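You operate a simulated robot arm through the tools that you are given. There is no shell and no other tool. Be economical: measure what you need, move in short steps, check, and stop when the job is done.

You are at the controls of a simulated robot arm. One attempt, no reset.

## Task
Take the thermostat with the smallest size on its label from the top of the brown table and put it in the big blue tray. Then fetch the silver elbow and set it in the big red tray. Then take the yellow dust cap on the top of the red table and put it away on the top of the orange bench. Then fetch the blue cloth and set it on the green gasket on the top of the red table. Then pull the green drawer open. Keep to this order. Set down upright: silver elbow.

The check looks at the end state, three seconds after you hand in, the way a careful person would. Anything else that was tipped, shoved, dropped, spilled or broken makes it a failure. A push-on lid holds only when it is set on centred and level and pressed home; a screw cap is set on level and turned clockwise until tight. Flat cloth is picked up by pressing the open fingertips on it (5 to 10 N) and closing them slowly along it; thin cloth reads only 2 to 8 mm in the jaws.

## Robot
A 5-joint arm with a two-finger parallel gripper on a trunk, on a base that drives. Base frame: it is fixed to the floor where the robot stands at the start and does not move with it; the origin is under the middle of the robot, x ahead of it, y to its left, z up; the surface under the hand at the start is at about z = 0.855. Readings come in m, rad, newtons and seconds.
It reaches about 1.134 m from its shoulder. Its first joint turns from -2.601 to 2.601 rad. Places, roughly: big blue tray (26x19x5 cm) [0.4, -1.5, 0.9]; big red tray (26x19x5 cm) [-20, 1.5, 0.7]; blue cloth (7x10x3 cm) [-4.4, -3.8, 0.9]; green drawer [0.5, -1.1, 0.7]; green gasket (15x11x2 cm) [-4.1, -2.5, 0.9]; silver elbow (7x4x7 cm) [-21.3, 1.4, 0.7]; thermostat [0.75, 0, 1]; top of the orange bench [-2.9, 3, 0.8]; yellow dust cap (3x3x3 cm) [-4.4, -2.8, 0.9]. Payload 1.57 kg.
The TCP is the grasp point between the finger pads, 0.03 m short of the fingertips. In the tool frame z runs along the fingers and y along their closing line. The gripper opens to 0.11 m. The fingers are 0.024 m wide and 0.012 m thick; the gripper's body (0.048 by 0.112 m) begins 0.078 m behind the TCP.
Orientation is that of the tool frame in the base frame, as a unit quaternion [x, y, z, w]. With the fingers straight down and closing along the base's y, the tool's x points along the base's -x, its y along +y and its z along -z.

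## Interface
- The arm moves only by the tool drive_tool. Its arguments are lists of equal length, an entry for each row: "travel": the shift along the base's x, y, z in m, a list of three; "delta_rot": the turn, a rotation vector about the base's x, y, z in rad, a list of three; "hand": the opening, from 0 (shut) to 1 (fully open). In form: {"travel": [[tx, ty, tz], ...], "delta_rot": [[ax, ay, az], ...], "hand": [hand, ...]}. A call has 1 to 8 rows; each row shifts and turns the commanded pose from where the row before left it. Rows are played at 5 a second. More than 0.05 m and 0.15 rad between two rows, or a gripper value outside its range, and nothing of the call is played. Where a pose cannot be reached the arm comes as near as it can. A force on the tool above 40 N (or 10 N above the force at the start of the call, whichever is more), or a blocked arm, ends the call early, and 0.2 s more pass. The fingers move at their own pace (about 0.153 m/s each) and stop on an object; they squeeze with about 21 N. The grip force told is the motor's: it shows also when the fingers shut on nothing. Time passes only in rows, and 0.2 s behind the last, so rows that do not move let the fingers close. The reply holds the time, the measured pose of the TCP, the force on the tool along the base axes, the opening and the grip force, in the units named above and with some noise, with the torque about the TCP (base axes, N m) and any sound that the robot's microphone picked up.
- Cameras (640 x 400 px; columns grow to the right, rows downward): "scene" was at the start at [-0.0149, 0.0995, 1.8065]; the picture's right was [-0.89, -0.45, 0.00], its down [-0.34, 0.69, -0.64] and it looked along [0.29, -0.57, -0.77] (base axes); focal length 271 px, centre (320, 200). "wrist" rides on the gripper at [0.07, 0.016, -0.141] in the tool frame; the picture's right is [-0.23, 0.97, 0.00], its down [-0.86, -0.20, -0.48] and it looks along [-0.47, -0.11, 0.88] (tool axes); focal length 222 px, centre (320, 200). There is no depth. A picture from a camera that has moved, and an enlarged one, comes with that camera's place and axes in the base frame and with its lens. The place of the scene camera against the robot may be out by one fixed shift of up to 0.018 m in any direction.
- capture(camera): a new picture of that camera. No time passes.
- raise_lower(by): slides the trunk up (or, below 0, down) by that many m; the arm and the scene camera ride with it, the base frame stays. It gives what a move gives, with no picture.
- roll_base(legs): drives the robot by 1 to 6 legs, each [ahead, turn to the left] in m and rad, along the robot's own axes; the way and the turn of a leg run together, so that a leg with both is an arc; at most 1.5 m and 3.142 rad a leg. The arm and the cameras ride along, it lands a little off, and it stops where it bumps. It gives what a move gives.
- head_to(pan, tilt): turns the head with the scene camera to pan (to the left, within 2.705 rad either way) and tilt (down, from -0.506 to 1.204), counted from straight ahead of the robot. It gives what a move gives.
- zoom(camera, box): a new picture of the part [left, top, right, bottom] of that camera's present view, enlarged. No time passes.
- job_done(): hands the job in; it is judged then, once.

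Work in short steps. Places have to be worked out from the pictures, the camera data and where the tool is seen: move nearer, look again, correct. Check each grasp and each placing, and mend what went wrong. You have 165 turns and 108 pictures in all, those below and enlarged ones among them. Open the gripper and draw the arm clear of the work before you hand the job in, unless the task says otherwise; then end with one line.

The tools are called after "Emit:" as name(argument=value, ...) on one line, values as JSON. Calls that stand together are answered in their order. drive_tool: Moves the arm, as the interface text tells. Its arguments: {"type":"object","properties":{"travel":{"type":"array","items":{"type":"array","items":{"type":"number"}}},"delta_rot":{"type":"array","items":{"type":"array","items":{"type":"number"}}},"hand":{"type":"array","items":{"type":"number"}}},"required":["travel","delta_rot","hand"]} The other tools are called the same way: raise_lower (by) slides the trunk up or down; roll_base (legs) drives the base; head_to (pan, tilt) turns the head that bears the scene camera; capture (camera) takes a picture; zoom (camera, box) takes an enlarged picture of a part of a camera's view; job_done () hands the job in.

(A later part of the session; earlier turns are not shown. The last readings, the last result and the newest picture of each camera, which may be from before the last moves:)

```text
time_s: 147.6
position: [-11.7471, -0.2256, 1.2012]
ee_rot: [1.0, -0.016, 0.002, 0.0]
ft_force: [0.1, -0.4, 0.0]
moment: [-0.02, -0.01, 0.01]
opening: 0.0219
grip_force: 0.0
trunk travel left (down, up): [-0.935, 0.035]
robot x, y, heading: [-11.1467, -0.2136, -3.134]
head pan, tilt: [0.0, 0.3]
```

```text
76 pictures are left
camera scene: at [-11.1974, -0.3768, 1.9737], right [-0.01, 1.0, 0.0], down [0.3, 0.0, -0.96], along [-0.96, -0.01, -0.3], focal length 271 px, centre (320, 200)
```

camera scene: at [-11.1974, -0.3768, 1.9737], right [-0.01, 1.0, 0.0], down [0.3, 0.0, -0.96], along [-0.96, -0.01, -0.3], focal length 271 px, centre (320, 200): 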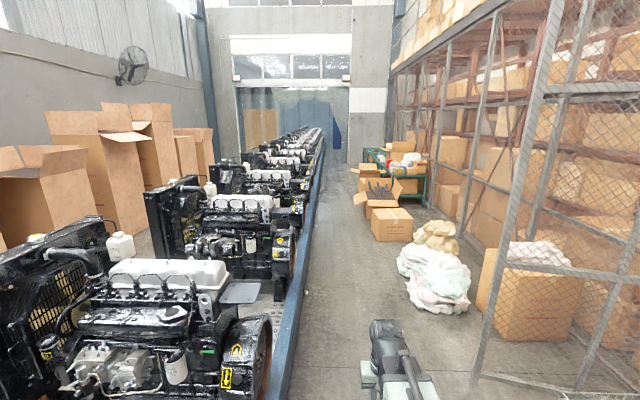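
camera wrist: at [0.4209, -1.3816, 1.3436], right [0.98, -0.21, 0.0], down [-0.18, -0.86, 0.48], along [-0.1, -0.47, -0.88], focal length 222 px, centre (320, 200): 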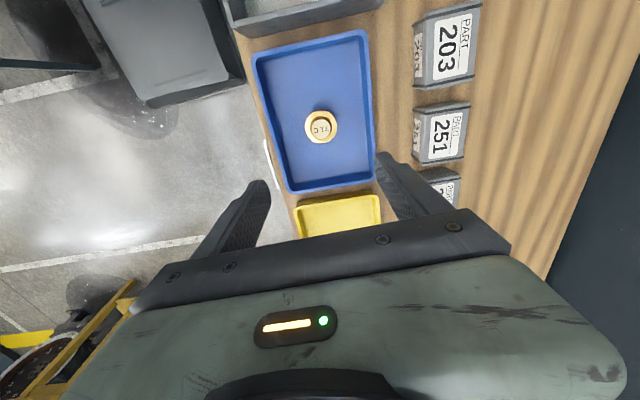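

The corridor narrows near some boxes. I zoom ahead to see the green table and gaps.

Emit:
zoom(camera="scene", box=[280, 130, 480, 255])

```text
3.20 times, centred on (380, 192) of scene
camera zoom: at [-11.1974, -0.3768, 1.9737], right [-0.01, 1.0, 0.0], down [0.3, 0.0, -0.96], along [-0.96, -0.01, -0.3], focal length 868 px, centre (128, 224)
```

zoom: 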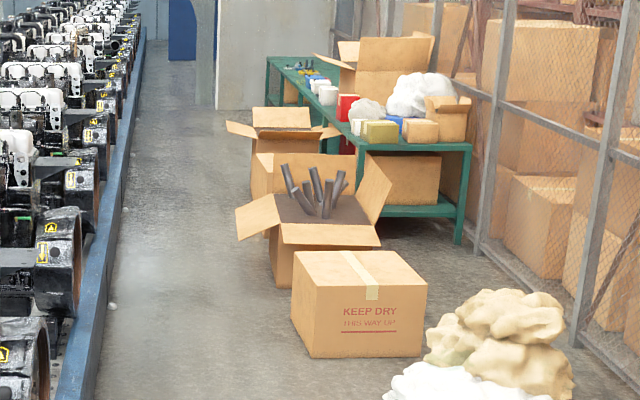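

The green table spans x≈-17 to -22 at y>1.1. The gap near the open box flap (x≈-16.4) is about 0.8 m wide; I approach to x≈-14.1 and look again.

Emit:
roll_base(legs=[[0, -0.02], [1.5, 0], [1.4, 0]])

Emit:
head_to(pan=0, tilt=0.6)

Emit:
capture(camera="scene")

Emit:
head_to(pan=0.5, tilt=1.1)

Emit:
capture(camera="scene")

```text
time_s: 161.9
position: [-14.6269, -0.0976, 1.202]
ee_rot: [0.999, -0.05, 0.002, -0.001]
ft_force: [0.7, -0.3, 0.2]
moment: [0.02, 0.01, -0.04]
opening: 0.0218
grip_force: 0.1
trunk travel left (down, up): [-0.935, 0.035]
robot x, y, heading: [-14.0255, -0.1251, 3.081]
head pan, tilt: [0.0, 0.3]
```

```text
time_s: 162.7
position: [-14.6267, -0.096, 1.2019]
ee_rot: [0.999, -0.05, 0.001, 0.001]
ft_force: [0.5, 0.3, 0.9]
moment: [0.01, 0.01, -0.01]
opening: 0.0223
grip_force: 0.1
trunk travel left (down, up): [-0.935, 0.035]
robot x, y, heading: [-14.0253, -0.1254, 3.088]
head pan, tilt: [0.0, 0.6]
```

```text
74 pictures are left
camera scene: at [-14.0844, -0.2858, 1.9462], right [0.06, 1.0, 0.0], down [0.56, -0.03, -0.83], along [-0.82, 0.05, -0.56], focal length 271 px, centre (320, 200)
```

scene: 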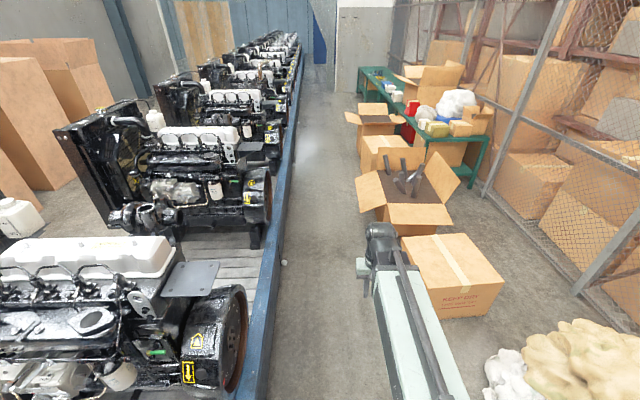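

```text
time_s: 163.7
position: [-14.6274, -0.0957, 1.2026]
ee_rot: [0.999, -0.049, 0.001, 0.001]
ft_force: [-0.2, 1.0, 0.5]
moment: [-0.02, 0.03, 0.05]
opening: 0.0221
grip_force: 0.1
trunk travel left (down, up): [-0.935, 0.035]
robot x, y, heading: [-14.0265, -0.1237, 3.082]
head pan, tilt: [0.499, 1.1]
```

```text
73 pictures are left
camera scene: at [-14.0533, -0.3178, 1.9076], right [-0.43, 0.9, 0.0], down [0.81, 0.38, -0.45], along [-0.41, -0.19, -0.89], focal length 271 px, centre (320, 200)
```

scene: 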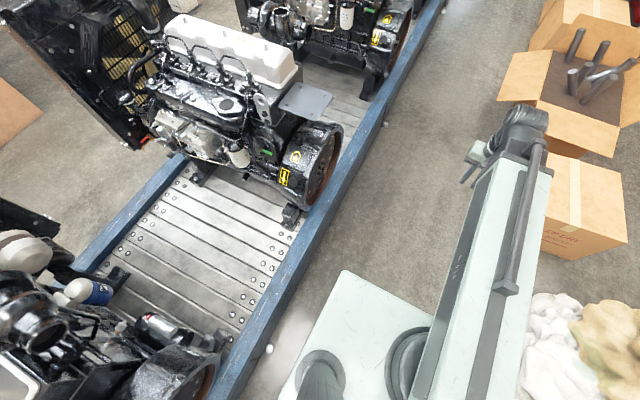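

The gap at the flap runs from y≈-0.57 to 0.21, and the base is about ±0.25 m wide, so I aim for y≈-0.18, correcting heading first.

Emit:
roll_base(legs=[[0, 0.09], [0.9, 0]])

Emit:
capture(camera="scene")

```text
time_s: 168.9
position: [-15.5253, -0.1665, 1.2026]
ee_rot: [1.0, -0.012, 0.002, -0.001]
ft_force: [-0.1, 0.1, 0.1]
moment: [0.04, -0.04, -0.01]
opening: 0.0219
grip_force: 0.0
trunk travel left (down, up): [-0.935, 0.035]
robot x, y, heading: [-14.9228, -0.1495, -3.123]
head pan, tilt: [0.499, 1.1]
```

```text
72 pictures are left
camera scene: at [-14.9367, -0.3436, 1.9076], right [-0.49, 0.87, 0.0], down [0.77, 0.44, -0.45], along [-0.39, -0.22, -0.89], focal length 271 px, centre (320, 200)
```

scene: 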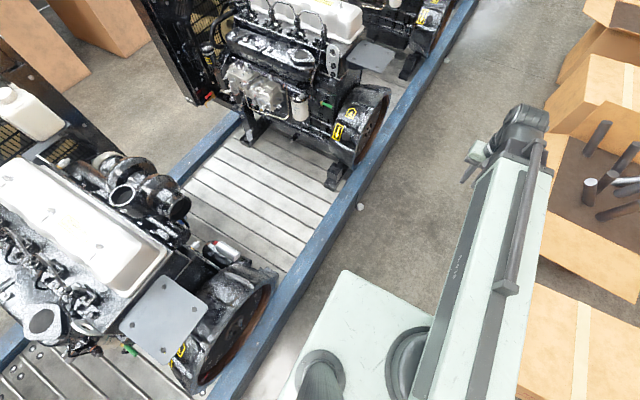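

On track at y≈-0.15. I continue past the boxes in two legs.

Emit:
roll_base(legs=[[1.2, 0]])

Emit:
head_to(pan=-0.6, tilt=0.6)

Emit:
capture(camera="scene")

```text
time_s: 174.9
position: [-16.7091, -0.1854, 1.2015]
ee_rot: [1.0, -0.012, 0.002, 0.0]
ft_force: [1.3, -0.6, -1.0]
moment: [-0.03, -0.01, -0.01]
opening: 0.0219
grip_force: 0.1
trunk travel left (down, up): [-0.935, 0.035]
robot x, y, heading: [-16.1076, -0.1671, -3.132]
head pan, tilt: [0.499, 1.1]
```

```text
time_s: 176.2
position: [-16.7074, -0.1846, 1.2013]
ee_rot: [1.0, -0.013, 0.002, 0.0]
ft_force: [-0.7, -0.7, 1.2]
moment: [-0.02, 0.01, -0.03]
opening: 0.0219
grip_force: 0.0
trunk travel left (down, up): [-0.935, 0.035]
robot x, y, heading: [-16.1086, -0.1666, -3.122]
head pan, tilt: [-0.6, 0.6]
```

```text
71 pictures are left
camera scene: at [-16.138, -0.2839, 1.9461], right [0.55, 0.83, 0.0], down [0.47, -0.31, -0.82], along [-0.69, 0.46, -0.57], focal length 271 px, centre (320, 200)
```

scene: 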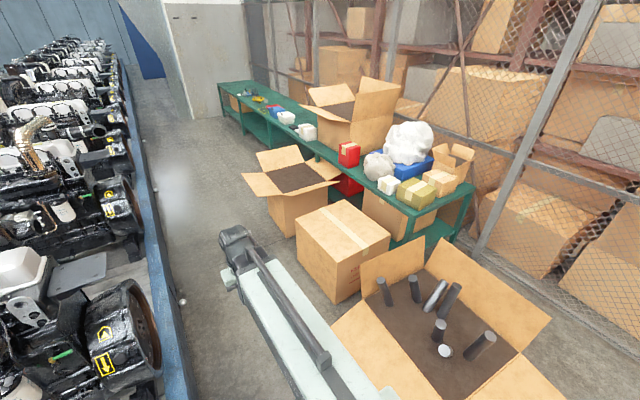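

Past the tight spot. I steer slightly right and drive on to about x=-20.2.

Emit:
roll_base(legs=[[0, -0.05], [1.5, 0], [1.5, 0], [1.1, 0]])

Emit:
head_to(pan=-0.8, tilt=0.7)

Emit:
capture(camera="scene")

```text
time_s: 196.2
position: [-20.7737, 0.2066, 1.2011]
ee_rot: [0.997, -0.074, 0.002, 0.0]
ft_force: [-0.3, -0.2, -0.9]
moment: [0.03, -0.04, 0.03]
opening: 0.0219
grip_force: 0.1
trunk travel left (down, up): [-0.935, 0.035]
robot x, y, heading: [-20.1762, 0.1452, 3.034]
head pan, tilt: [-0.6, 0.6]
```

```text
time_s: 197.0
position: [-20.7725, 0.2048, 1.202]
ee_rot: [0.997, -0.074, 0.001, 0.0]
ft_force: [0.5, -0.2, 0.7]
moment: [-0.01, 0.02, -0.03]
opening: 0.022
grip_force: 0.1
trunk travel left (down, up): [-0.935, 0.035]
robot x, y, heading: [-20.1795, 0.1486, 3.035]
head pan, tilt: [-0.799, 0.7]
```

```text
70 pictures are left
camera scene: at [-20.2055, 0.0468, 1.9376], right [0.79, 0.62, 0.0], down [0.4, -0.51, -0.77], along [-0.47, 0.6, -0.64], focal length 271 px, centre (320, 200)
```

scene: 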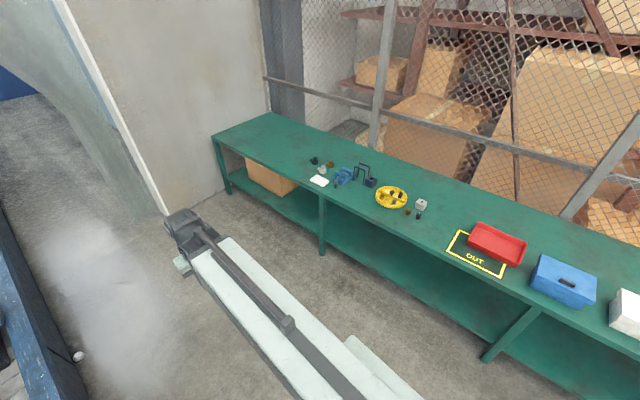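

Emit:
zoom(camera="scene", box=[290, 140, 450, 240])

Emit:
zoom(camera="scene", box=[430, 200, 620, 319])

```text
4.00 times, centred on (370, 190) of scene
camera zoom: at [-20.2055, 0.0468, 1.9376], right [0.79, 0.62, 0.0], down [0.4, -0.51, -0.77], along [-0.47, 0.6, -0.64], focal length 1084 px, centre (120, 240)
```

zoom: 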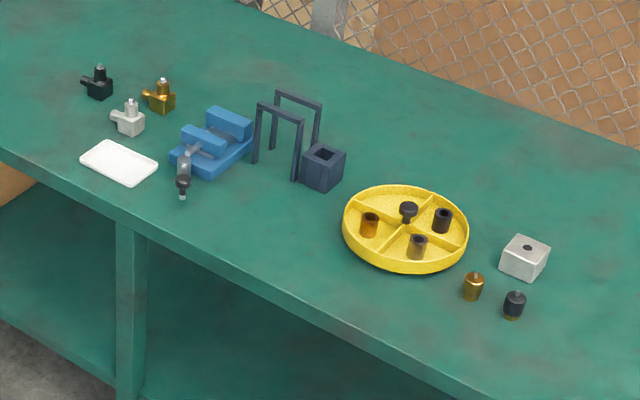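

```text
3.36 times, centred on (525, 260) of scene
camera zoom: at [-20.2055, 0.0468, 1.9376], right [0.79, 0.62, 0.0], down [0.4, -0.51, -0.77], along [-0.47, 0.6, -0.64], focal length 911 px, centre (-369, 0)
```

zoom: 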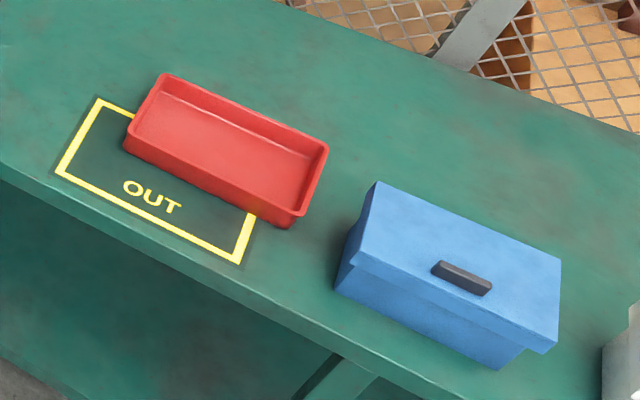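

The red tray is at about (-20.0, 1.57) and the silver elbow at about (-21.34, 1.53) beside black and gold ones; the table top is near z 0.67. I drive to a spot parallel to the table next to the elbow.

Emit:
roll_base(legs=[[0, -0.385], [1.2, 0], [0, 0.49]])

Emit:
head_to(pan=-1.5, tilt=0.9)

Emit:
capture(camera="scene")

```text
time_s: 205.6
position: [-21.8338, 0.7184, 1.2028]
ee_rot: [1.0, -0.027, 0.002, -0.001]
ft_force: [0.3, 0.0, -0.3]
moment: [0.02, 0.0, 0.01]
opening: 0.0221
grip_force: 0.0
trunk travel left (down, up): [-0.935, 0.035]
robot x, y, heading: [-21.2346, 0.7187, 3.127]
head pan, tilt: [-0.799, 0.7]
```

```text
time_s: 206.7
position: [-21.8335, 0.7194, 1.2018]
ee_rot: [1.0, -0.027, 0.002, 0.0]
ft_force: [-0.3, -0.6, -0.3]
moment: [-0.02, -0.03, 0.02]
opening: 0.0219
grip_force: 0.0
trunk travel left (down, up): [-0.935, 0.035]
robot x, y, heading: [-21.2329, 0.7155, 3.129]
head pan, tilt: [-1.499, 0.901]
```

```text
67 pictures are left
camera scene: at [-21.1992, 0.628, 1.9214], right [1.0, 0.06, 0.0], down [0.05, -0.78, -0.62], along [-0.04, 0.62, -0.78], focal length 271 px, centre (320, 200)
```

scene: 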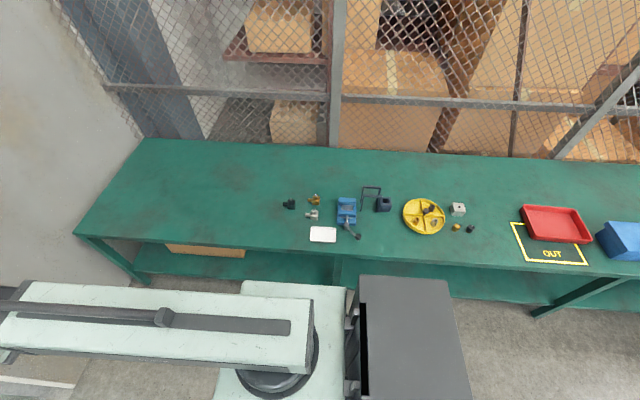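

Silver elbow at about (-21.29, 1.49). I swing the arm around over the table at the present height.

Emit:
drive_tool(travel=[[0.012, 0.048, 0], [0.012, 0.048, 0], [0.012, 0.048, 0], [0.012, 0.048, 0], [0.012, 0.048, 0], [0.012, 0.048, 0], [0.012, 0.048, 0], [0.012, 0.048, 0]], delta_rot=[[0, 0, 0], [0, 0, 0], [0, 0, 0], [0, 0, 0], [0, 0, 0], [0, 0, 0], [0, 0, 0], [0, 0, 0]], hand=[0.2, 0.2, 0.4, 0.6, 0.8, 0.8, 0.8, 0.8])

Emit:
drive_tool(travel=[[0.025, 0.042, 0], [0.025, 0.042, 0], [0.035, 0.034, 0], [0.035, 0.034, 0], [0.035, 0.034, 0], [0.04, 0.028, 0], [0.045, 0.02, 0], [0.045, 0.02, 0]], delta_rot=[[0, 0, 0], [0, 0, 0], [0, 0, 0], [0, 0, 0], [0, 0, 0], [0, 0, 0], [0, 0, 0], [0, 0, 0]], hand=[0.8, 0.8, 0.8, 0.8, 0.8, 0.8, 0.8, 0.8])

Emit:
capture(camera="wrist")

```text
time_s: 208.5
position: [-21.7376, 1.1068, 1.2021]
ee_rot: [1.0, -0.029, 0.002, 0.0]
ft_force: [-0.4, -0.1, 0.6]
moment: [-0.02, -0.03, -0.03]
opening: 0.0877
grip_force: 0.1
trunk travel left (down, up): [-0.935, 0.035]
robot x, y, heading: [-21.2329, 0.7116, 3.131]
head pan, tilt: [-1.499, 0.901]
```

```text
time_s: 210.3
position: [-21.4526, 1.3571, 1.2017]
ee_rot: [1.0, -0.027, 0.003, -0.001]
ft_force: [0.2, -0.3, 0.5]
moment: [0.0, 0.03, 0.01]
opening: 0.088
grip_force: 0.1
trunk travel left (down, up): [-0.935, 0.035]
robot x, y, heading: [-21.2308, 0.7149, 3.127]
head pan, tilt: [-1.499, 0.901]
```

```text
66 pictures are left
camera wrist: at [-21.3847, 1.336, 1.3436], right [-0.28, -0.96, 0.0], down [-0.84, 0.25, 0.48], along [-0.46, 0.13, -0.88], focal length 222 px, centre (320, 200)
```

wrist: 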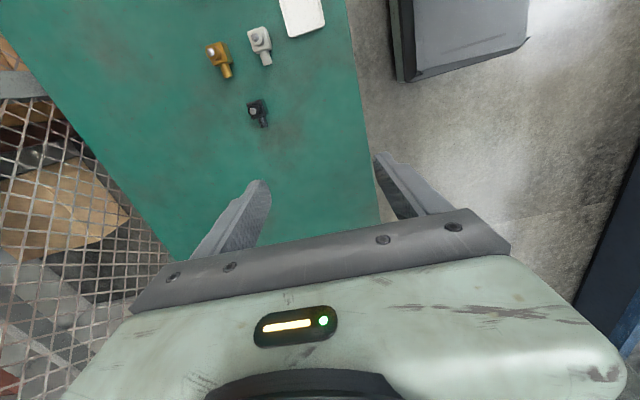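

The elbow computes to about (-21.27, 1.45). I centre over it and lower to TCP ≈0.95 for a closer look.

Emit:
drive_tool(travel=[[0.044, 0.023, 0], [0.044, 0.023, 0], [0.044, 0.023, 0], [0.044, 0.023, 0]], delta_rot=[[0, 0, 0], [0, 0, 0], [0, 0, 0], [0, 0, 0]], hand=[0.8, 0.8, 0.8, 0.8])

Emit:
raise_lower(by=-0.26)

Emit:
capture(camera="wrist")

```text
time_s: 211.3
position: [-21.2756, 1.4467, 1.2019]
ee_rot: [1.0, -0.028, 0.002, 0.001]
ft_force: [-0.8, -0.3, 0.2]
moment: [0.01, 0.05, 0.01]
opening: 0.088
grip_force: 0.0
trunk travel left (down, up): [-0.935, 0.035]
robot x, y, heading: [-21.2352, 0.7159, 3.133]
head pan, tilt: [-1.499, 0.901]
```

```text
time_s: 213.9
position: [-21.2768, 1.4474, 0.9405]
ee_rot: [1.0, -0.027, 0.001, 0.0]
ft_force: [0.1, 0.1, 0.5]
moment: [0.0, -0.01, 0.04]
opening: 0.088
grip_force: 0.1
trunk travel left (down, up): [-0.675, 0.295]
robot x, y, heading: [-21.2335, 0.7159, 3.125]
head pan, tilt: [-1.499, 0.901]
```

```text
65 pictures are left
camera wrist: at [-21.2087, 1.4263, 1.0837], right [-0.28, -0.96, 0.0], down [-0.84, 0.25, 0.48], along [-0.46, 0.13, -0.88], focal length 222 px, centre (320, 200)
```

wrist: 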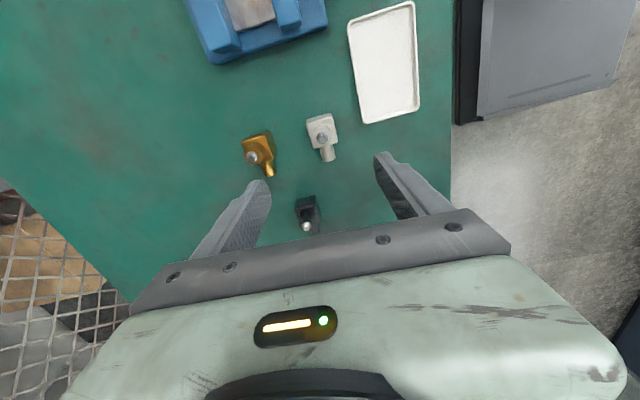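

Silver elbow body centre is at about (-21.287, 1.445), gold 11 cm to +y. I trim x, narrow the fingers to 0.07 m and lower further.

Emit:
drive_tool(travel=[[-0.01, -0.002, 0], [0, 0, 0]], delta_rot=[[0, 0, 0], [0, 0, 0]], hand=[0.66, 0.66])

Emit:
raise_lower(by=-0.18)

Emit:
capture(camera="wrist")

Emit:
zoom(camera="scene", box=[240, 140, 400, 240])

```text
time_s: 214.6
position: [-21.2865, 1.4463, 0.9429]
ee_rot: [1.0, -0.028, 0.002, -0.001]
ft_force: [0.4, 0.0, -0.4]
moment: [0.01, 0.0, 0.01]
opening: 0.0728
grip_force: 0.0
trunk travel left (down, up): [-0.675, 0.295]
robot x, y, heading: [-21.2332, 0.7205, 3.125]
head pan, tilt: [-1.499, 0.901]
```

```text
time_s: 216.6
position: [-21.2868, 1.4451, 0.7624]
ee_rot: [1.0, -0.028, 0.001, 0.0]
ft_force: [-0.3, -0.1, 0.2]
moment: [0.01, -0.01, -0.01]
opening: 0.0723
grip_force: 0.1
trunk travel left (down, up): [-0.495, 0.475]
robot x, y, heading: [-21.2325, 0.7134, 3.122]
head pan, tilt: [-1.499, 0.901]
```

```text
64 pictures are left
camera wrist: at [-21.2184, 1.4243, 0.9037], right [-0.28, -0.96, 0.0], down [-0.84, 0.25, 0.48], along [-0.46, 0.13, -0.88], focal length 222 px, centre (320, 200)
```

wrist: 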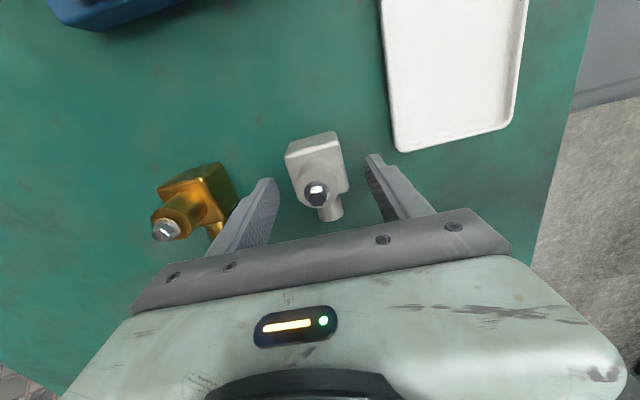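

```text
4.00 times, centred on (320, 190) of scene
camera zoom: at [-21.199, 0.6282, 1.4814], right [1.0, 0.06, 0.0], down [0.05, -0.78, -0.62], along [-0.04, 0.62, -0.78], focal length 1084 px, centre (320, 240)
```

zoom: 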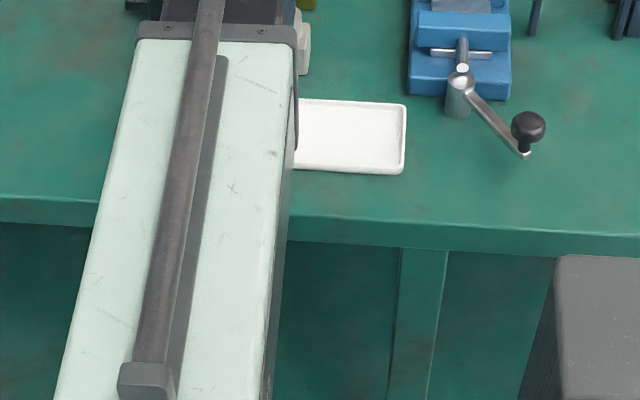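

Triangulating the pin top from two wrist views gives z≈0.777, so the table is at about 0.707. I trim x by +8 mm and descend just 1.5 cm in small steps.

Emit:
drive_tool(travel=[[0.008, 0, 0]], delta_rot=[[0, 0, 0]], hand=[0.66])

Emit:
raise_lower(by=-0.012)

Emit:
raise_lower(by=-0.006)

Emit:
capture(camera="wrist")

```text
time_s: 216.9
position: [-21.2788, 1.4454, 0.7627]
ee_rot: [1.0, -0.027, 0.001, 0.0]
ft_force: [0.8, 0.5, -0.3]
moment: [0.0, 0.02, -0.01]
opening: 0.0726
grip_force: 0.0
trunk travel left (down, up): [-0.495, 0.475]
robot x, y, heading: [-21.2324, 0.7166, 3.129]
head pan, tilt: [-1.499, 0.901]
```

```text
time_s: 217.6
position: [-21.2786, 1.4448, 0.7507]
ee_rot: [1.0, -0.027, 0.002, 0.0]
ft_force: [0.1, 0.5, 0.9]
moment: [-0.07, 0.04, -0.02]
opening: 0.0722
grip_force: 0.1
trunk travel left (down, up): [-0.483, 0.487]
robot x, y, heading: [-21.2313, 0.7166, 3.132]
head pan, tilt: [-1.499, 0.901]
```

```text
time_s: 217.9
position: [-21.2781, 1.4428, 0.7504]
ee_rot: [1.0, -0.027, 0.001, 0.0]
ft_force: [1.2, 0.8, 32.7]
moment: [-0.91, 0.39, -0.15]
opening: 0.0691
grip_force: 0.0
trunk travel left (down, up): [-0.481, 0.489]
robot x, y, heading: [-21.2334, 0.7156, 3.129]
head pan, tilt: [-1.499, 0.901]
stopped: the force on the tool passed its limit at 55 N (the readings are from after the stop); the commanded pose is now the measured one
```

```text
62 pictures are left
camera wrist: at [-21.2106, 1.423, 0.8915], right [-0.28, -0.96, 0.0], down [-0.84, 0.25, 0.48], along [-0.46, 0.13, -0.88], focal length 222 px, centre (320, 200)
```

wrist: 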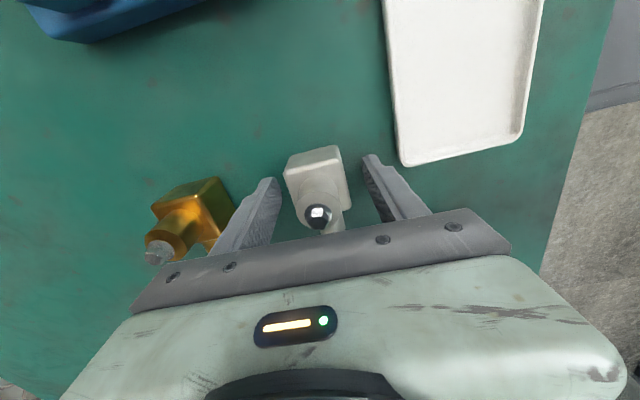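

The fingertips touched the table, so it is at z≈0.72. I raise 5 mm and close on the elbow's body.

Emit:
raise_lower(by=0.005)

Emit:
drive_tool(travel=[[0, 0, 0], [0, 0, 0], [0, 0, 0], [0, 0, 0]], delta_rot=[[0, 0, 0], [0, 0, 0], [0, 0, 0], [0, 0, 0]], hand=[0.5, 0.35, 0.2, 0.2])

Emit:
capture(camera="wrist")

```text
time_s: 218.5
position: [-21.2783, 1.4462, 0.7535]
ee_rot: [1.0, -0.027, 0.003, 0.0]
ft_force: [-0.3, -0.4, -0.5]
moment: [0.0, 0.01, 0.0]
opening: 0.0727
grip_force: 0.0
trunk travel left (down, up): [-0.486, 0.484]
robot x, y, heading: [-21.2337, 0.7175, 3.128]
head pan, tilt: [-1.499, 0.901]
```

```text
time_s: 219.5
position: [-21.2793, 1.4454, 0.7531]
ee_rot: [1.0, -0.027, 0.002, 0.001]
ft_force: [-0.8, -1.5, 0.4]
moment: [0.0, 0.04, 0.0]
opening: 0.0397
grip_force: 21.0
trunk travel left (down, up): [-0.486, 0.484]
robot x, y, heading: [-21.2329, 0.715, 3.131]
head pan, tilt: [-1.499, 0.901]
```

```text
61 pictures are left
camera wrist: at [-21.2108, 1.4247, 0.8945], right [-0.28, -0.96, 0.0], down [-0.84, 0.25, 0.48], along [-0.46, 0.13, -0.88], focal length 222 px, centre (320, 200)
```

wrist: 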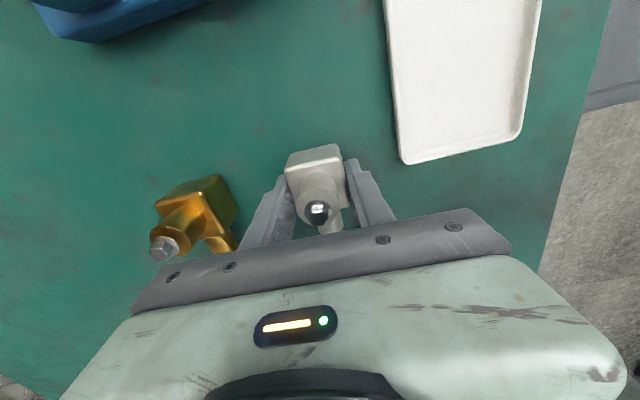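

Gripped (0.040 m opening matches). I lift by 0.35 m and back the base 1.28 m toward the red tray.

Emit:
raise_lower(by=0.35)

Emit:
roll_base(legs=[[-1.28, 0]])

Emit:
capture(camera="wrist")

Emit:
capture(camera="scene")

```text
time_s: 222.9
position: [-21.2787, 1.4464, 1.102]
ee_rot: [1.0, -0.027, 0.002, 0.0]
ft_force: [0.1, 0.3, -3.5]
moment: [0.02, 0.01, 0.01]
opening: 0.04
grip_force: 21.1
trunk travel left (down, up): [-0.836, 0.134]
robot x, y, heading: [-21.2314, 0.718, 3.128]
head pan, tilt: [-1.499, 0.901]
```

```text
time_s: 229.4
position: [-19.9764, 1.4142, 1.1026]
ee_rot: [0.999, -0.04, 0.002, 0.0]
ft_force: [0.9, 0.7, -3.8]
moment: [0.02, 0.03, 0.0]
opening: 0.04
grip_force: 20.8
trunk travel left (down, up): [-0.836, 0.134]
robot x, y, heading: [-19.9479, 0.6883, 3.105]
head pan, tilt: [-1.499, 0.901]
```

```text
60 pictures are left
camera wrist: at [-19.9083, 1.3927, 1.2443], right [-0.3, -0.95, 0.0], down [-0.84, 0.27, 0.48], along [-0.45, 0.14, -0.88], focal length 222 px, centre (320, 200)
```

wrist: 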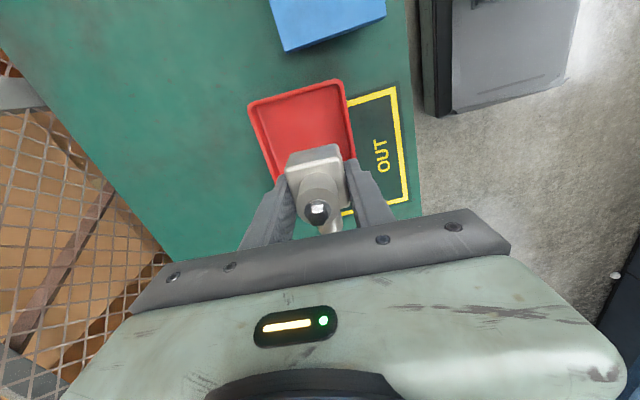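

```text
59 pictures are left
camera scene: at [-19.9149, 0.5964, 1.8223], right [1.0, 0.03, 0.0], down [0.03, -0.78, -0.62], along [-0.02, 0.62, -0.78], focal length 271 px, centre (320, 200)
```

scene: 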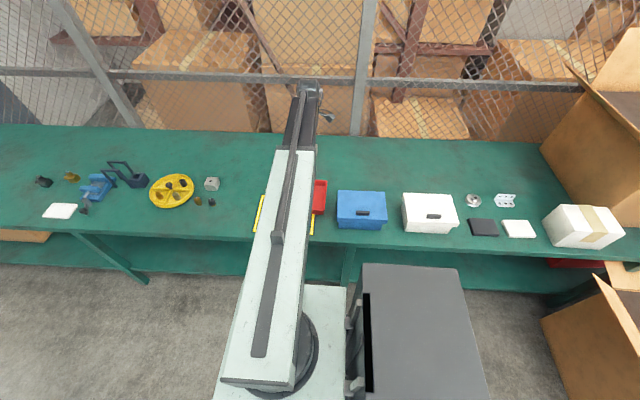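

The tray spans x≈-20.17 to -19.91, y≈1.36 to 1.53. I move to (-20.03, 1.445) and lower.

Emit:
drive_tool(travel=[[-0.027, 0.0155, 0], [-0.027, 0.0155, 0], [0, 0, 0]], delta_rot=[[0, 0, 0], [0, 0, 0], [0, 0, 0]], hand=[0.2, 0.2, 0.2])

Emit:
raise_lower(by=-0.25)

Emit:
capture(camera="wrist")

```text
time_s: 230.2
position: [-20.0302, 1.4434, 1.1034]
ee_rot: [0.999, -0.039, 0.002, -0.001]
ft_force: [0.1, 0.6, -3.2]
moment: [0.01, 0.02, 0.03]
opening: 0.0399
grip_force: 20.4
trunk travel left (down, up): [-0.836, 0.134]
robot x, y, heading: [-19.9477, 0.6853, 3.107]
head pan, tilt: [-1.499, 0.901]
```

```text
time_s: 232.7
position: [-20.0297, 1.4438, 0.8528]
ee_rot: [0.999, -0.039, 0.002, 0.0]
ft_force: [0.9, -0.2, -3.9]
moment: [-0.02, -0.01, 0.03]
opening: 0.0398
grip_force: 20.6
trunk travel left (down, up): [-0.586, 0.384]
robot x, y, heading: [-19.9444, 0.685, 3.105]
head pan, tilt: [-1.499, 0.901]
```

```text
58 pictures are left
camera wrist: at [-19.9624, 1.4215, 0.9943], right [-0.3, -0.95, 0.0], down [-0.84, 0.27, 0.48], along [-0.45, 0.14, -0.88], focal length 222 px, centre (320, 200)
```

wrist: 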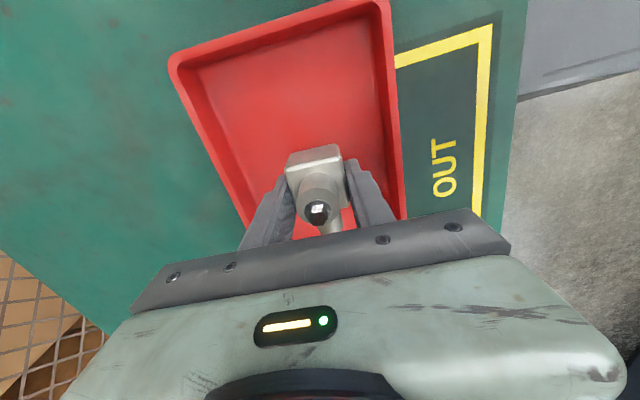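

Good alignment; I nudge +1 cm in y and lower until contact.

Emit:
drive_tool(travel=[[0, 0.01, 0], [0, 0, 0]], delta_rot=[[0, 0, 0], [0, 0, 0]], hand=[0.2, 0.2])

Emit:
raise_lower(by=-0.082)

Emit:
raise_lower(by=-0.006)

Emit:
raise_lower(by=-0.003)

Emit:
raise_lower(by=-0.003)

```text
time_s: 233.3
position: [-20.03, 1.4552, 0.8523]
ee_rot: [0.999, -0.039, 0.002, 0.0]
ft_force: [-0.2, 0.3, -3.3]
moment: [0.03, 0.04, 0.0]
opening: 0.0401
grip_force: 21.1
trunk travel left (down, up): [-0.586, 0.384]
robot x, y, heading: [-19.9438, 0.6834, 3.106]
head pan, tilt: [-1.499, 0.901]
```

```text
time_s: 234.5
position: [-20.0303, 1.4538, 0.7712]
ee_rot: [0.999, -0.039, 0.002, -0.001]
ft_force: [0.5, 0.2, -3.3]
moment: [0.03, 0.01, 0.01]
opening: 0.0402
grip_force: 20.7
trunk travel left (down, up): [-0.504, 0.466]
robot x, y, heading: [-19.9476, 0.6859, 3.105]
head pan, tilt: [-1.499, 0.901]
```

```text
time_s: 235.1
position: [-20.0307, 1.454, 0.7645]
ee_rot: [0.999, -0.039, 0.002, -0.001]
ft_force: [0.1, 0.7, -2.5]
moment: [0.02, 0.0, 0.01]
opening: 0.0399
grip_force: 21.4
trunk travel left (down, up): [-0.498, 0.472]
robot x, y, heading: [-19.9524, 0.6834, 3.108]
head pan, tilt: [-1.499, 0.901]
```

```text
time_s: 235.6
position: [-20.0307, 1.4535, 0.7612]
ee_rot: [0.999, -0.039, 0.002, 0.0]
ft_force: [-0.1, -0.2, -2.6]
moment: [-0.01, 0.03, 0.0]
opening: 0.0396
grip_force: 21.1
trunk travel left (down, up): [-0.495, 0.475]
robot x, y, heading: [-19.9481, 0.6896, 3.107]
head pan, tilt: [-1.499, 0.901]
```

```text
time_s: 236.1
position: [-20.0308, 1.4544, 0.7589]
ee_rot: [0.999, -0.039, 0.002, 0.0]
ft_force: [0.1, 0.2, -3.0]
moment: [-0.01, 0.02, -0.02]
opening: 0.0398
grip_force: 20.8
trunk travel left (down, up): [-0.492, 0.478]
robot x, y, heading: [-19.9439, 0.687, 3.107]
head pan, tilt: [-1.499, 0.901]
```

Not yet touching; two more small steps.

Emit:
raise_lower(by=-0.002)

Emit:
raise_lower(by=-0.002)

```text
time_s: 236.6
position: [-20.0308, 1.4549, 0.7575]
ee_rot: [0.999, -0.038, 0.001, 0.0]
ft_force: [-0.7, 5.8, 15.3]
moment: [0.01, 0.0, 0.03]
opening: 0.0397
grip_force: 21.1
trunk travel left (down, up): [-0.49, 0.48]
robot x, y, heading: [-19.9445, 0.685, 3.105]
head pan, tilt: [-1.499, 0.901]
```

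```text
time_s: 237.2
position: [-20.0308, 1.4527, 0.755]
ee_rot: [0.999, -0.039, 0.002, 0.0]
ft_force: [-0.1, -1.4, 12.7]
moment: [0.04, 0.06, 0.02]
opening: 0.0399
grip_force: 20.5
trunk travel left (down, up): [-0.488, 0.482]
robot x, y, heading: [-19.9503, 0.6866, 3.106]
head pan, tilt: [-1.499, 0.901]
```

Contact made (≈13 N). I release and raise straight up.

Emit:
drive_tool(travel=[[0, 0, 0], [0, 0, 0], [0, 0, 0]], delta_rot=[[0, 0, 0], [0, 0, 0], [0, 0, 0]], hand=[0.45, 0.55, 0.65])

Emit:
raise_lower(by=0.4)

Emit:
capture(camera="wrist")

```text
time_s: 237.9
position: [-20.0296, 1.4541, 0.7556]
ee_rot: [0.999, -0.039, 0.002, 0.0]
ft_force: [0.2, -0.3, 1.7]
moment: [-0.02, 0.04, 0.02]
opening: 0.0718
grip_force: 0.2
trunk travel left (down, up): [-0.488, 0.482]
robot x, y, heading: [-19.9453, 0.6849, 3.105]
head pan, tilt: [-1.499, 0.901]
```

```text
time_s: 241.8
position: [-20.031, 1.4537, 1.1554]
ee_rot: [0.999, -0.039, 0.002, 0.0]
ft_force: [0.4, 0.4, -0.5]
moment: [-0.02, -0.03, 0.03]
opening: 0.0716
grip_force: 0.0
trunk travel left (down, up): [-0.888, 0.082]
robot x, y, heading: [-19.944, 0.6856, 3.103]
head pan, tilt: [-1.499, 0.901]
```

```text
57 pictures are left
camera wrist: at [-19.9628, 1.4315, 1.2964], right [-0.3, -0.95, 0.0], down [-0.84, 0.27, 0.48], along [-0.45, 0.14, -0.88], focal length 222 px, centre (320, 200)
```

wrist: 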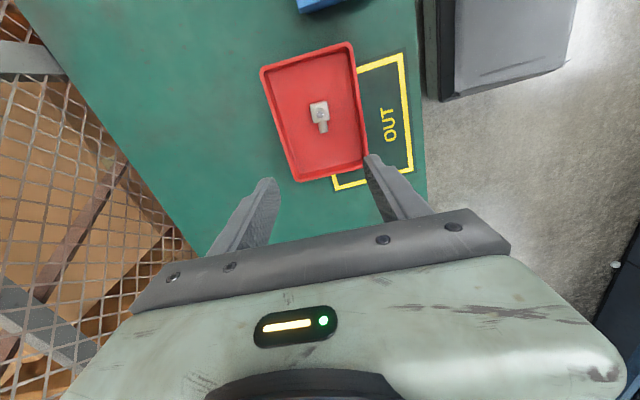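

The elbow stands upright in the red tray. I swing the arm back to the front of the robot.

Emit:
drive_tool(travel=[[-0.044, -0.022, 0], [-0.044, -0.022, 0], [-0.044, -0.022, 0], [-0.044, -0.022, 0], [-0.044, -0.022, 0], [-0.044, -0.022, 0], [-0.038, -0.03, 0], [-0.038, -0.03, 0]], delta_rot=[[0, 0, 0], [0, 0, 0], [0, 0, 0], [0, 0, 0], [0, 0, 0], [0, 0, 0], [0, 0, 0], [0, 0, 0]], hand=[0.5, 0.2, 0.2, 0.2, 0.2, 0.2, 0.2, 0.2])

Emit:
drive_tool(travel=[[-0.032, -0.036, 0], [-0.032, -0.036, 0], [-0.032, -0.036, 0], [-0.012, -0.048, 0], [-0.012, -0.048, 0], [-0.012, -0.048, 0], [-0.012, -0.048, 0], [-0.012, -0.048, 0]], delta_rot=[[0, 0, 0], [0, 0, 0], [0, 0, 0], [0, 0, 0], [0, 0, 0], [0, 0, 0], [0, 0, 0], [0, 0, 0]], hand=[0.2, 0.2, 0.2, 0.2, 0.2, 0.2, 0.2, 0.2])

Emit:
drive_tool(travel=[[-0.004, -0.048, 0], [-0.004, -0.048, 0], [-0.004, -0.048, 0], [-0.004, -0.048, 0]], delta_rot=[[0, 0, 0], [0, 0, 0], [0, 0, 0], [0, 0, 0]], hand=[0.2, 0.2, 0.2, 0.2])

Emit:
raise_lower(by=0.05)

```text
time_s: 243.6
position: [-20.3714, 1.2606, 1.1556]
ee_rot: [0.999, -0.04, 0.002, 0.0]
ft_force: [0.4, 0.0, 0.1]
moment: [0.03, -0.03, 0.0]
opening: 0.022
grip_force: 0.0
trunk travel left (down, up): [-0.888, 0.082]
robot x, y, heading: [-19.9469, 0.6873, 3.107]
head pan, tilt: [-1.499, 0.901]
```

```text
time_s: 245.4
position: [-20.5253, 0.9128, 1.1541]
ee_rot: [0.999, -0.038, 0.002, 0.0]
ft_force: [0.4, 0.7, -0.9]
moment: [0.02, -0.01, 0.01]
opening: 0.0218
grip_force: 0.0
trunk travel left (down, up): [-0.888, 0.082]
robot x, y, heading: [-19.9471, 0.6852, 3.106]
head pan, tilt: [-1.499, 0.901]
```

```text
time_s: 246.4
position: [-20.544, 0.717, 1.1542]
ee_rot: [0.999, -0.038, 0.002, 0.0]
ft_force: [-0.2, 0.0, -0.2]
moment: [0.03, -0.02, 0.01]
opening: 0.022
grip_force: 0.0
trunk travel left (down, up): [-0.888, 0.082]
robot x, y, heading: [-19.9445, 0.6878, 3.103]
head pan, tilt: [-1.499, 0.901]
```

```text
time_s: 247.3
position: [-20.5432, 0.7197, 1.2051]
ee_rot: [0.999, -0.039, 0.002, 0.0]
ft_force: [-0.7, 0.5, 0.6]
moment: [0.0, -0.01, 0.0]
opening: 0.022
grip_force: 0.0
trunk travel left (down, up): [-0.938, 0.032]
robot x, y, heading: [-19.9463, 0.6814, 3.105]
head pan, tilt: [-1.499, 0.901]
```

Now I move away from the table, turn around leftwards, and head back along the corridor to about (-19.4, 0.09).

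Emit:
roll_base(legs=[[0, 0.37], [1.0, 0], [0, 2.63], [1.5, 0]])

Emit:
head_to(pan=0, tilt=0.6)

Emit:
capture(camera="scene")

```text
time_s: 266.8
position: [-18.8081, 0.0137, 1.2039]
ee_rot: [0.098, 0.995, 0.0, -0.001]
ft_force: [0.4, 0.2, -0.1]
moment: [-0.01, 0.01, -0.02]
opening: 0.0221
grip_force: 0.1
trunk travel left (down, up): [-0.938, 0.032]
robot x, y, heading: [-19.3968, 0.1175, -0.156]
head pan, tilt: [-1.499, 0.901]
```

```text
time_s: 268.4
position: [-18.8096, 0.0151, 1.2057]
ee_rot: [0.096, 0.995, 0.0, -0.002]
ft_force: [0.7, 0.2, 0.0]
moment: [-0.01, 0.0, -0.04]
opening: 0.0221
grip_force: 0.1
trunk travel left (down, up): [-0.938, 0.032]
robot x, y, heading: [-19.3966, 0.1176, -0.152]
head pan, tilt: [0.0, 0.6]
```

```text
56 pictures are left
camera scene: at [-19.3311, 0.285, 1.949], right [-0.15, -0.99, 0.0], down [-0.56, 0.09, -0.82], along [0.82, -0.13, -0.57], focal length 271 px, centre (320, 200)
```

scene: 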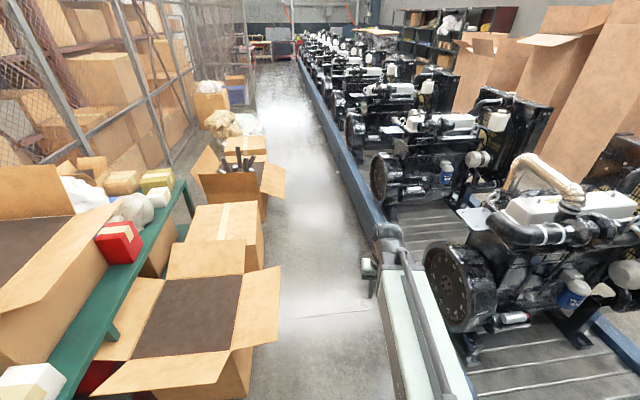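

Box flaps reach y≈0.38 at x≈-18.5 and 0.25 at x≈-16.4; platform edge at about -0.65. I steer via (-18.5, -0.08) to (-16.4, -0.19).

Emit:
roll_base(legs=[[0, -0.062], [0.92, 0], [0, 0.165], [1.3, 0]])

Emit:
capture(camera="scene")

```text
time_s: 280.4
position: [-16.6101, -0.1679, 1.2036]
ee_rot: [0.039, 0.999, 0.001, -0.001]
ft_force: [0.5, -0.2, 0.2]
moment: [-0.03, -0.02, -0.01]
opening: 0.0219
grip_force: 0.1
trunk travel left (down, up): [-0.938, 0.032]
robot x, y, heading: [-17.2075, -0.1364, -0.034]
head pan, tilt: [0.0, 0.6]
```

```text
55 pictures are left
camera scene: at [-17.1599, 0.0398, 1.949], right [-0.04, -1.0, 0.0], down [-0.56, 0.02, -0.82], along [0.82, -0.03, -0.57], focal length 271 px, centre (320, 200)
```

scene: 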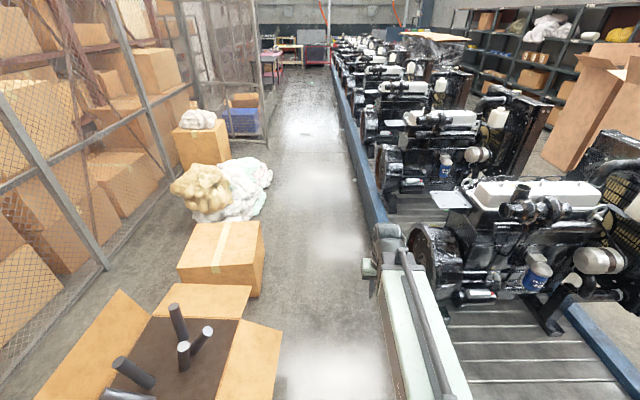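

Clear of the flap with ~15 cm margin. I continue 4.5 m.

Emit:
roll_base(legs=[[0, 0.02], [1.5, 0], [1.5, 0], [1.5, 0]])

```text
time_s: 302.3
position: [-12.0863, -0.3551, 1.2056]
ee_rot: [0.049, 0.999, -0.001, -0.001]
ft_force: [-0.3, 0.0, -0.7]
moment: [0.02, 0.03, 0.0]
opening: 0.0222
grip_force: 0.1
trunk travel left (down, up): [-0.938, 0.032]
robot x, y, heading: [-12.6815, -0.3107, -0.064]
head pan, tilt: [0.0, 0.6]
```

Slightly right of centre; I correct left and drive on toward (-6.7, -0.05).

Emit:
roll_base(legs=[[0, 0.11], [1.5, 0], [1.5, 0], [1.5, 0], [1.5, 0]])

Emit:
head_to(pan=-0.6, tilt=0.4)

Emit:
capture(camera="scene")

```text
time_s: 331.3
position: [-6.1314, 0.1872, 1.2048]
ee_rot: [-0.025, 1.0, 0.0, -0.001]
ft_force: [0.2, 0.1, 0.6]
moment: [0.0, 0.03, 0.01]
opening: 0.0218
grip_force: 0.1
trunk travel left (down, up): [-0.938, 0.032]
robot x, y, heading: [-6.7283, 0.1461, 0.089]
head pan, tilt: [0.0, 0.6]
```

```text
time_s: 332.3
position: [-6.132, 0.1884, 1.2057]
ee_rot: [-0.024, 1.0, 0.0, -0.002]
ft_force: [0.0, -0.9, 0.4]
moment: [-0.03, -0.01, -0.01]
opening: 0.0219
grip_force: 0.1
trunk travel left (down, up): [-0.938, 0.032]
robot x, y, heading: [-6.7279, 0.146, 0.086]
head pan, tilt: [-0.6, 0.4]
```

```text
54 pictures are left
camera scene: at [-6.7103, 0.2727, 1.9672], right [-0.49, -0.87, 0.0], down [-0.34, 0.19, -0.92], along [0.8, -0.45, -0.39], focal length 271 px, centre (320, 200)
```

scene: 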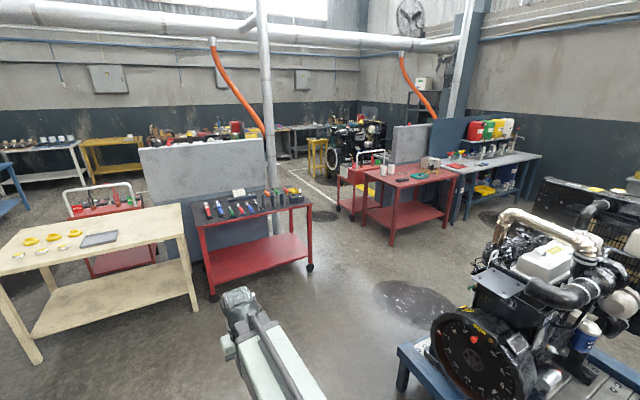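

The red table and the grey-blue table beyond are visible. I zoom in on them.

Emit:
zoom(camera="scene", box=[350, 120, 550, 245])

```text
3.20 times, centred on (450, 182) of scene
camera zoom: at [-6.7103, 0.2727, 1.9672], right [-0.49, -0.87, 0.0], down [-0.34, 0.19, -0.92], along [0.8, -0.45, -0.39], focal length 868 px, centre (-96, 256)
```

zoom: 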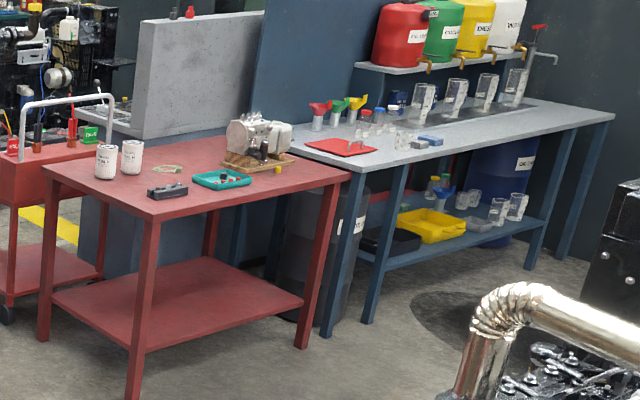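

The yellow dust cap is at about (-4.42, -2.82) on the red table and the cloth at about (-4.44, -3.87). I drive to the aisle x≈-5.27 and down along the red table.

Emit:
roll_base(legs=[[0, -0.1], [1.45, 0], [0, -1.56], [1.4, 0], [1.3, 0]])

Emit:
head_to(pan=1.4, tilt=0.9)

Emit:
capture(camera="scene")

```text
time_s: 356.6
position: [-5.2556, -3.1624, 1.2044]
ee_rot: [0.728, 0.686, 0.001, -0.001]
ft_force: [0.1, -0.5, -0.4]
moment: [0.04, -0.05, -0.01]
opening: 0.0222
grip_force: 0.1
trunk travel left (down, up): [-0.938, 0.032]
robot x, y, heading: [-5.237, -2.5615, -1.585]
head pan, tilt: [-0.6, 0.4]
```

```text
time_s: 358.5
position: [-5.2547, -3.1612, 1.2046]
ee_rot: [0.727, 0.686, 0.001, -0.001]
ft_force: [-0.6, -0.5, 0.3]
moment: [0.01, -0.04, -0.04]
opening: 0.0222
grip_force: 0.0
trunk travel left (down, up): [-0.938, 0.032]
robot x, y, heading: [-5.2329, -2.5635, -1.588]
head pan, tilt: [1.4, 0.901]
```

```text
52 pictures are left
camera scene: at [-4.9918, -2.5311, 1.9243], right [-0.19, -0.98, 0.0], down [-0.77, 0.15, -0.62], along [0.61, -0.12, -0.78], focal length 271 px, centre (320, 200)
```

scene: 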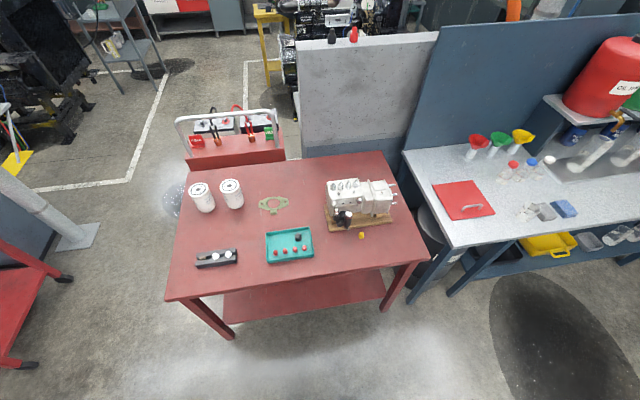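

Emit:
zoom(camera="scene", box=[240, 160, 440, 285])

Emit:
zoom(camera="scene", box=[430, 110, 640, 241])

```text
3.20 times, centred on (340, 222) of scene
camera zoom: at [-4.9918, -2.5311, 1.9243], right [-0.19, -0.98, 0.0], down [-0.77, 0.15, -0.62], along [0.61, -0.12, -0.78], focal length 868 px, centre (256, 128)
```

zoom: 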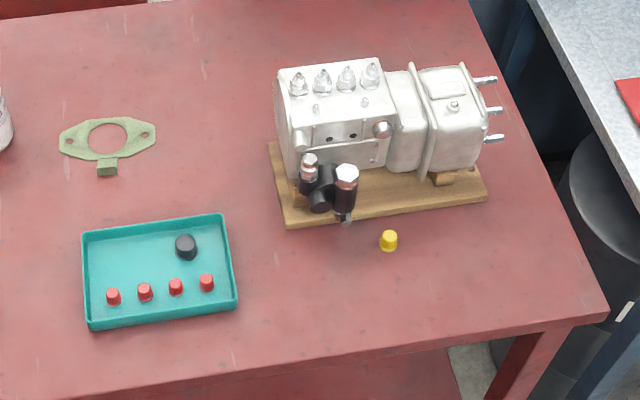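

```text
3.05 times, centred on (535, 176) of scene
camera zoom: at [-4.9918, -2.5311, 1.9243], right [-0.19, -0.98, 0.0], down [-0.77, 0.15, -0.62], along [0.61, -0.12, -0.78], focal length 826 px, centre (-335, 275)
```

zoom: 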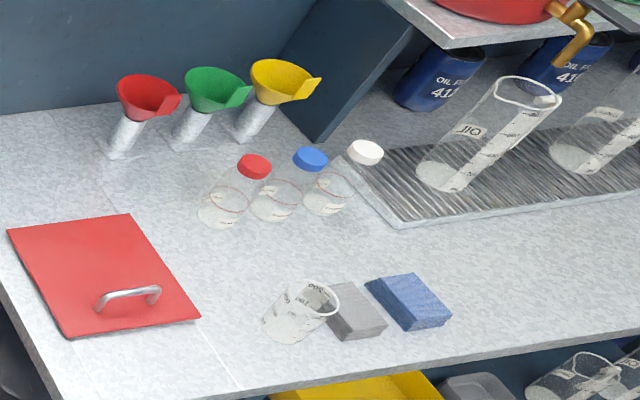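

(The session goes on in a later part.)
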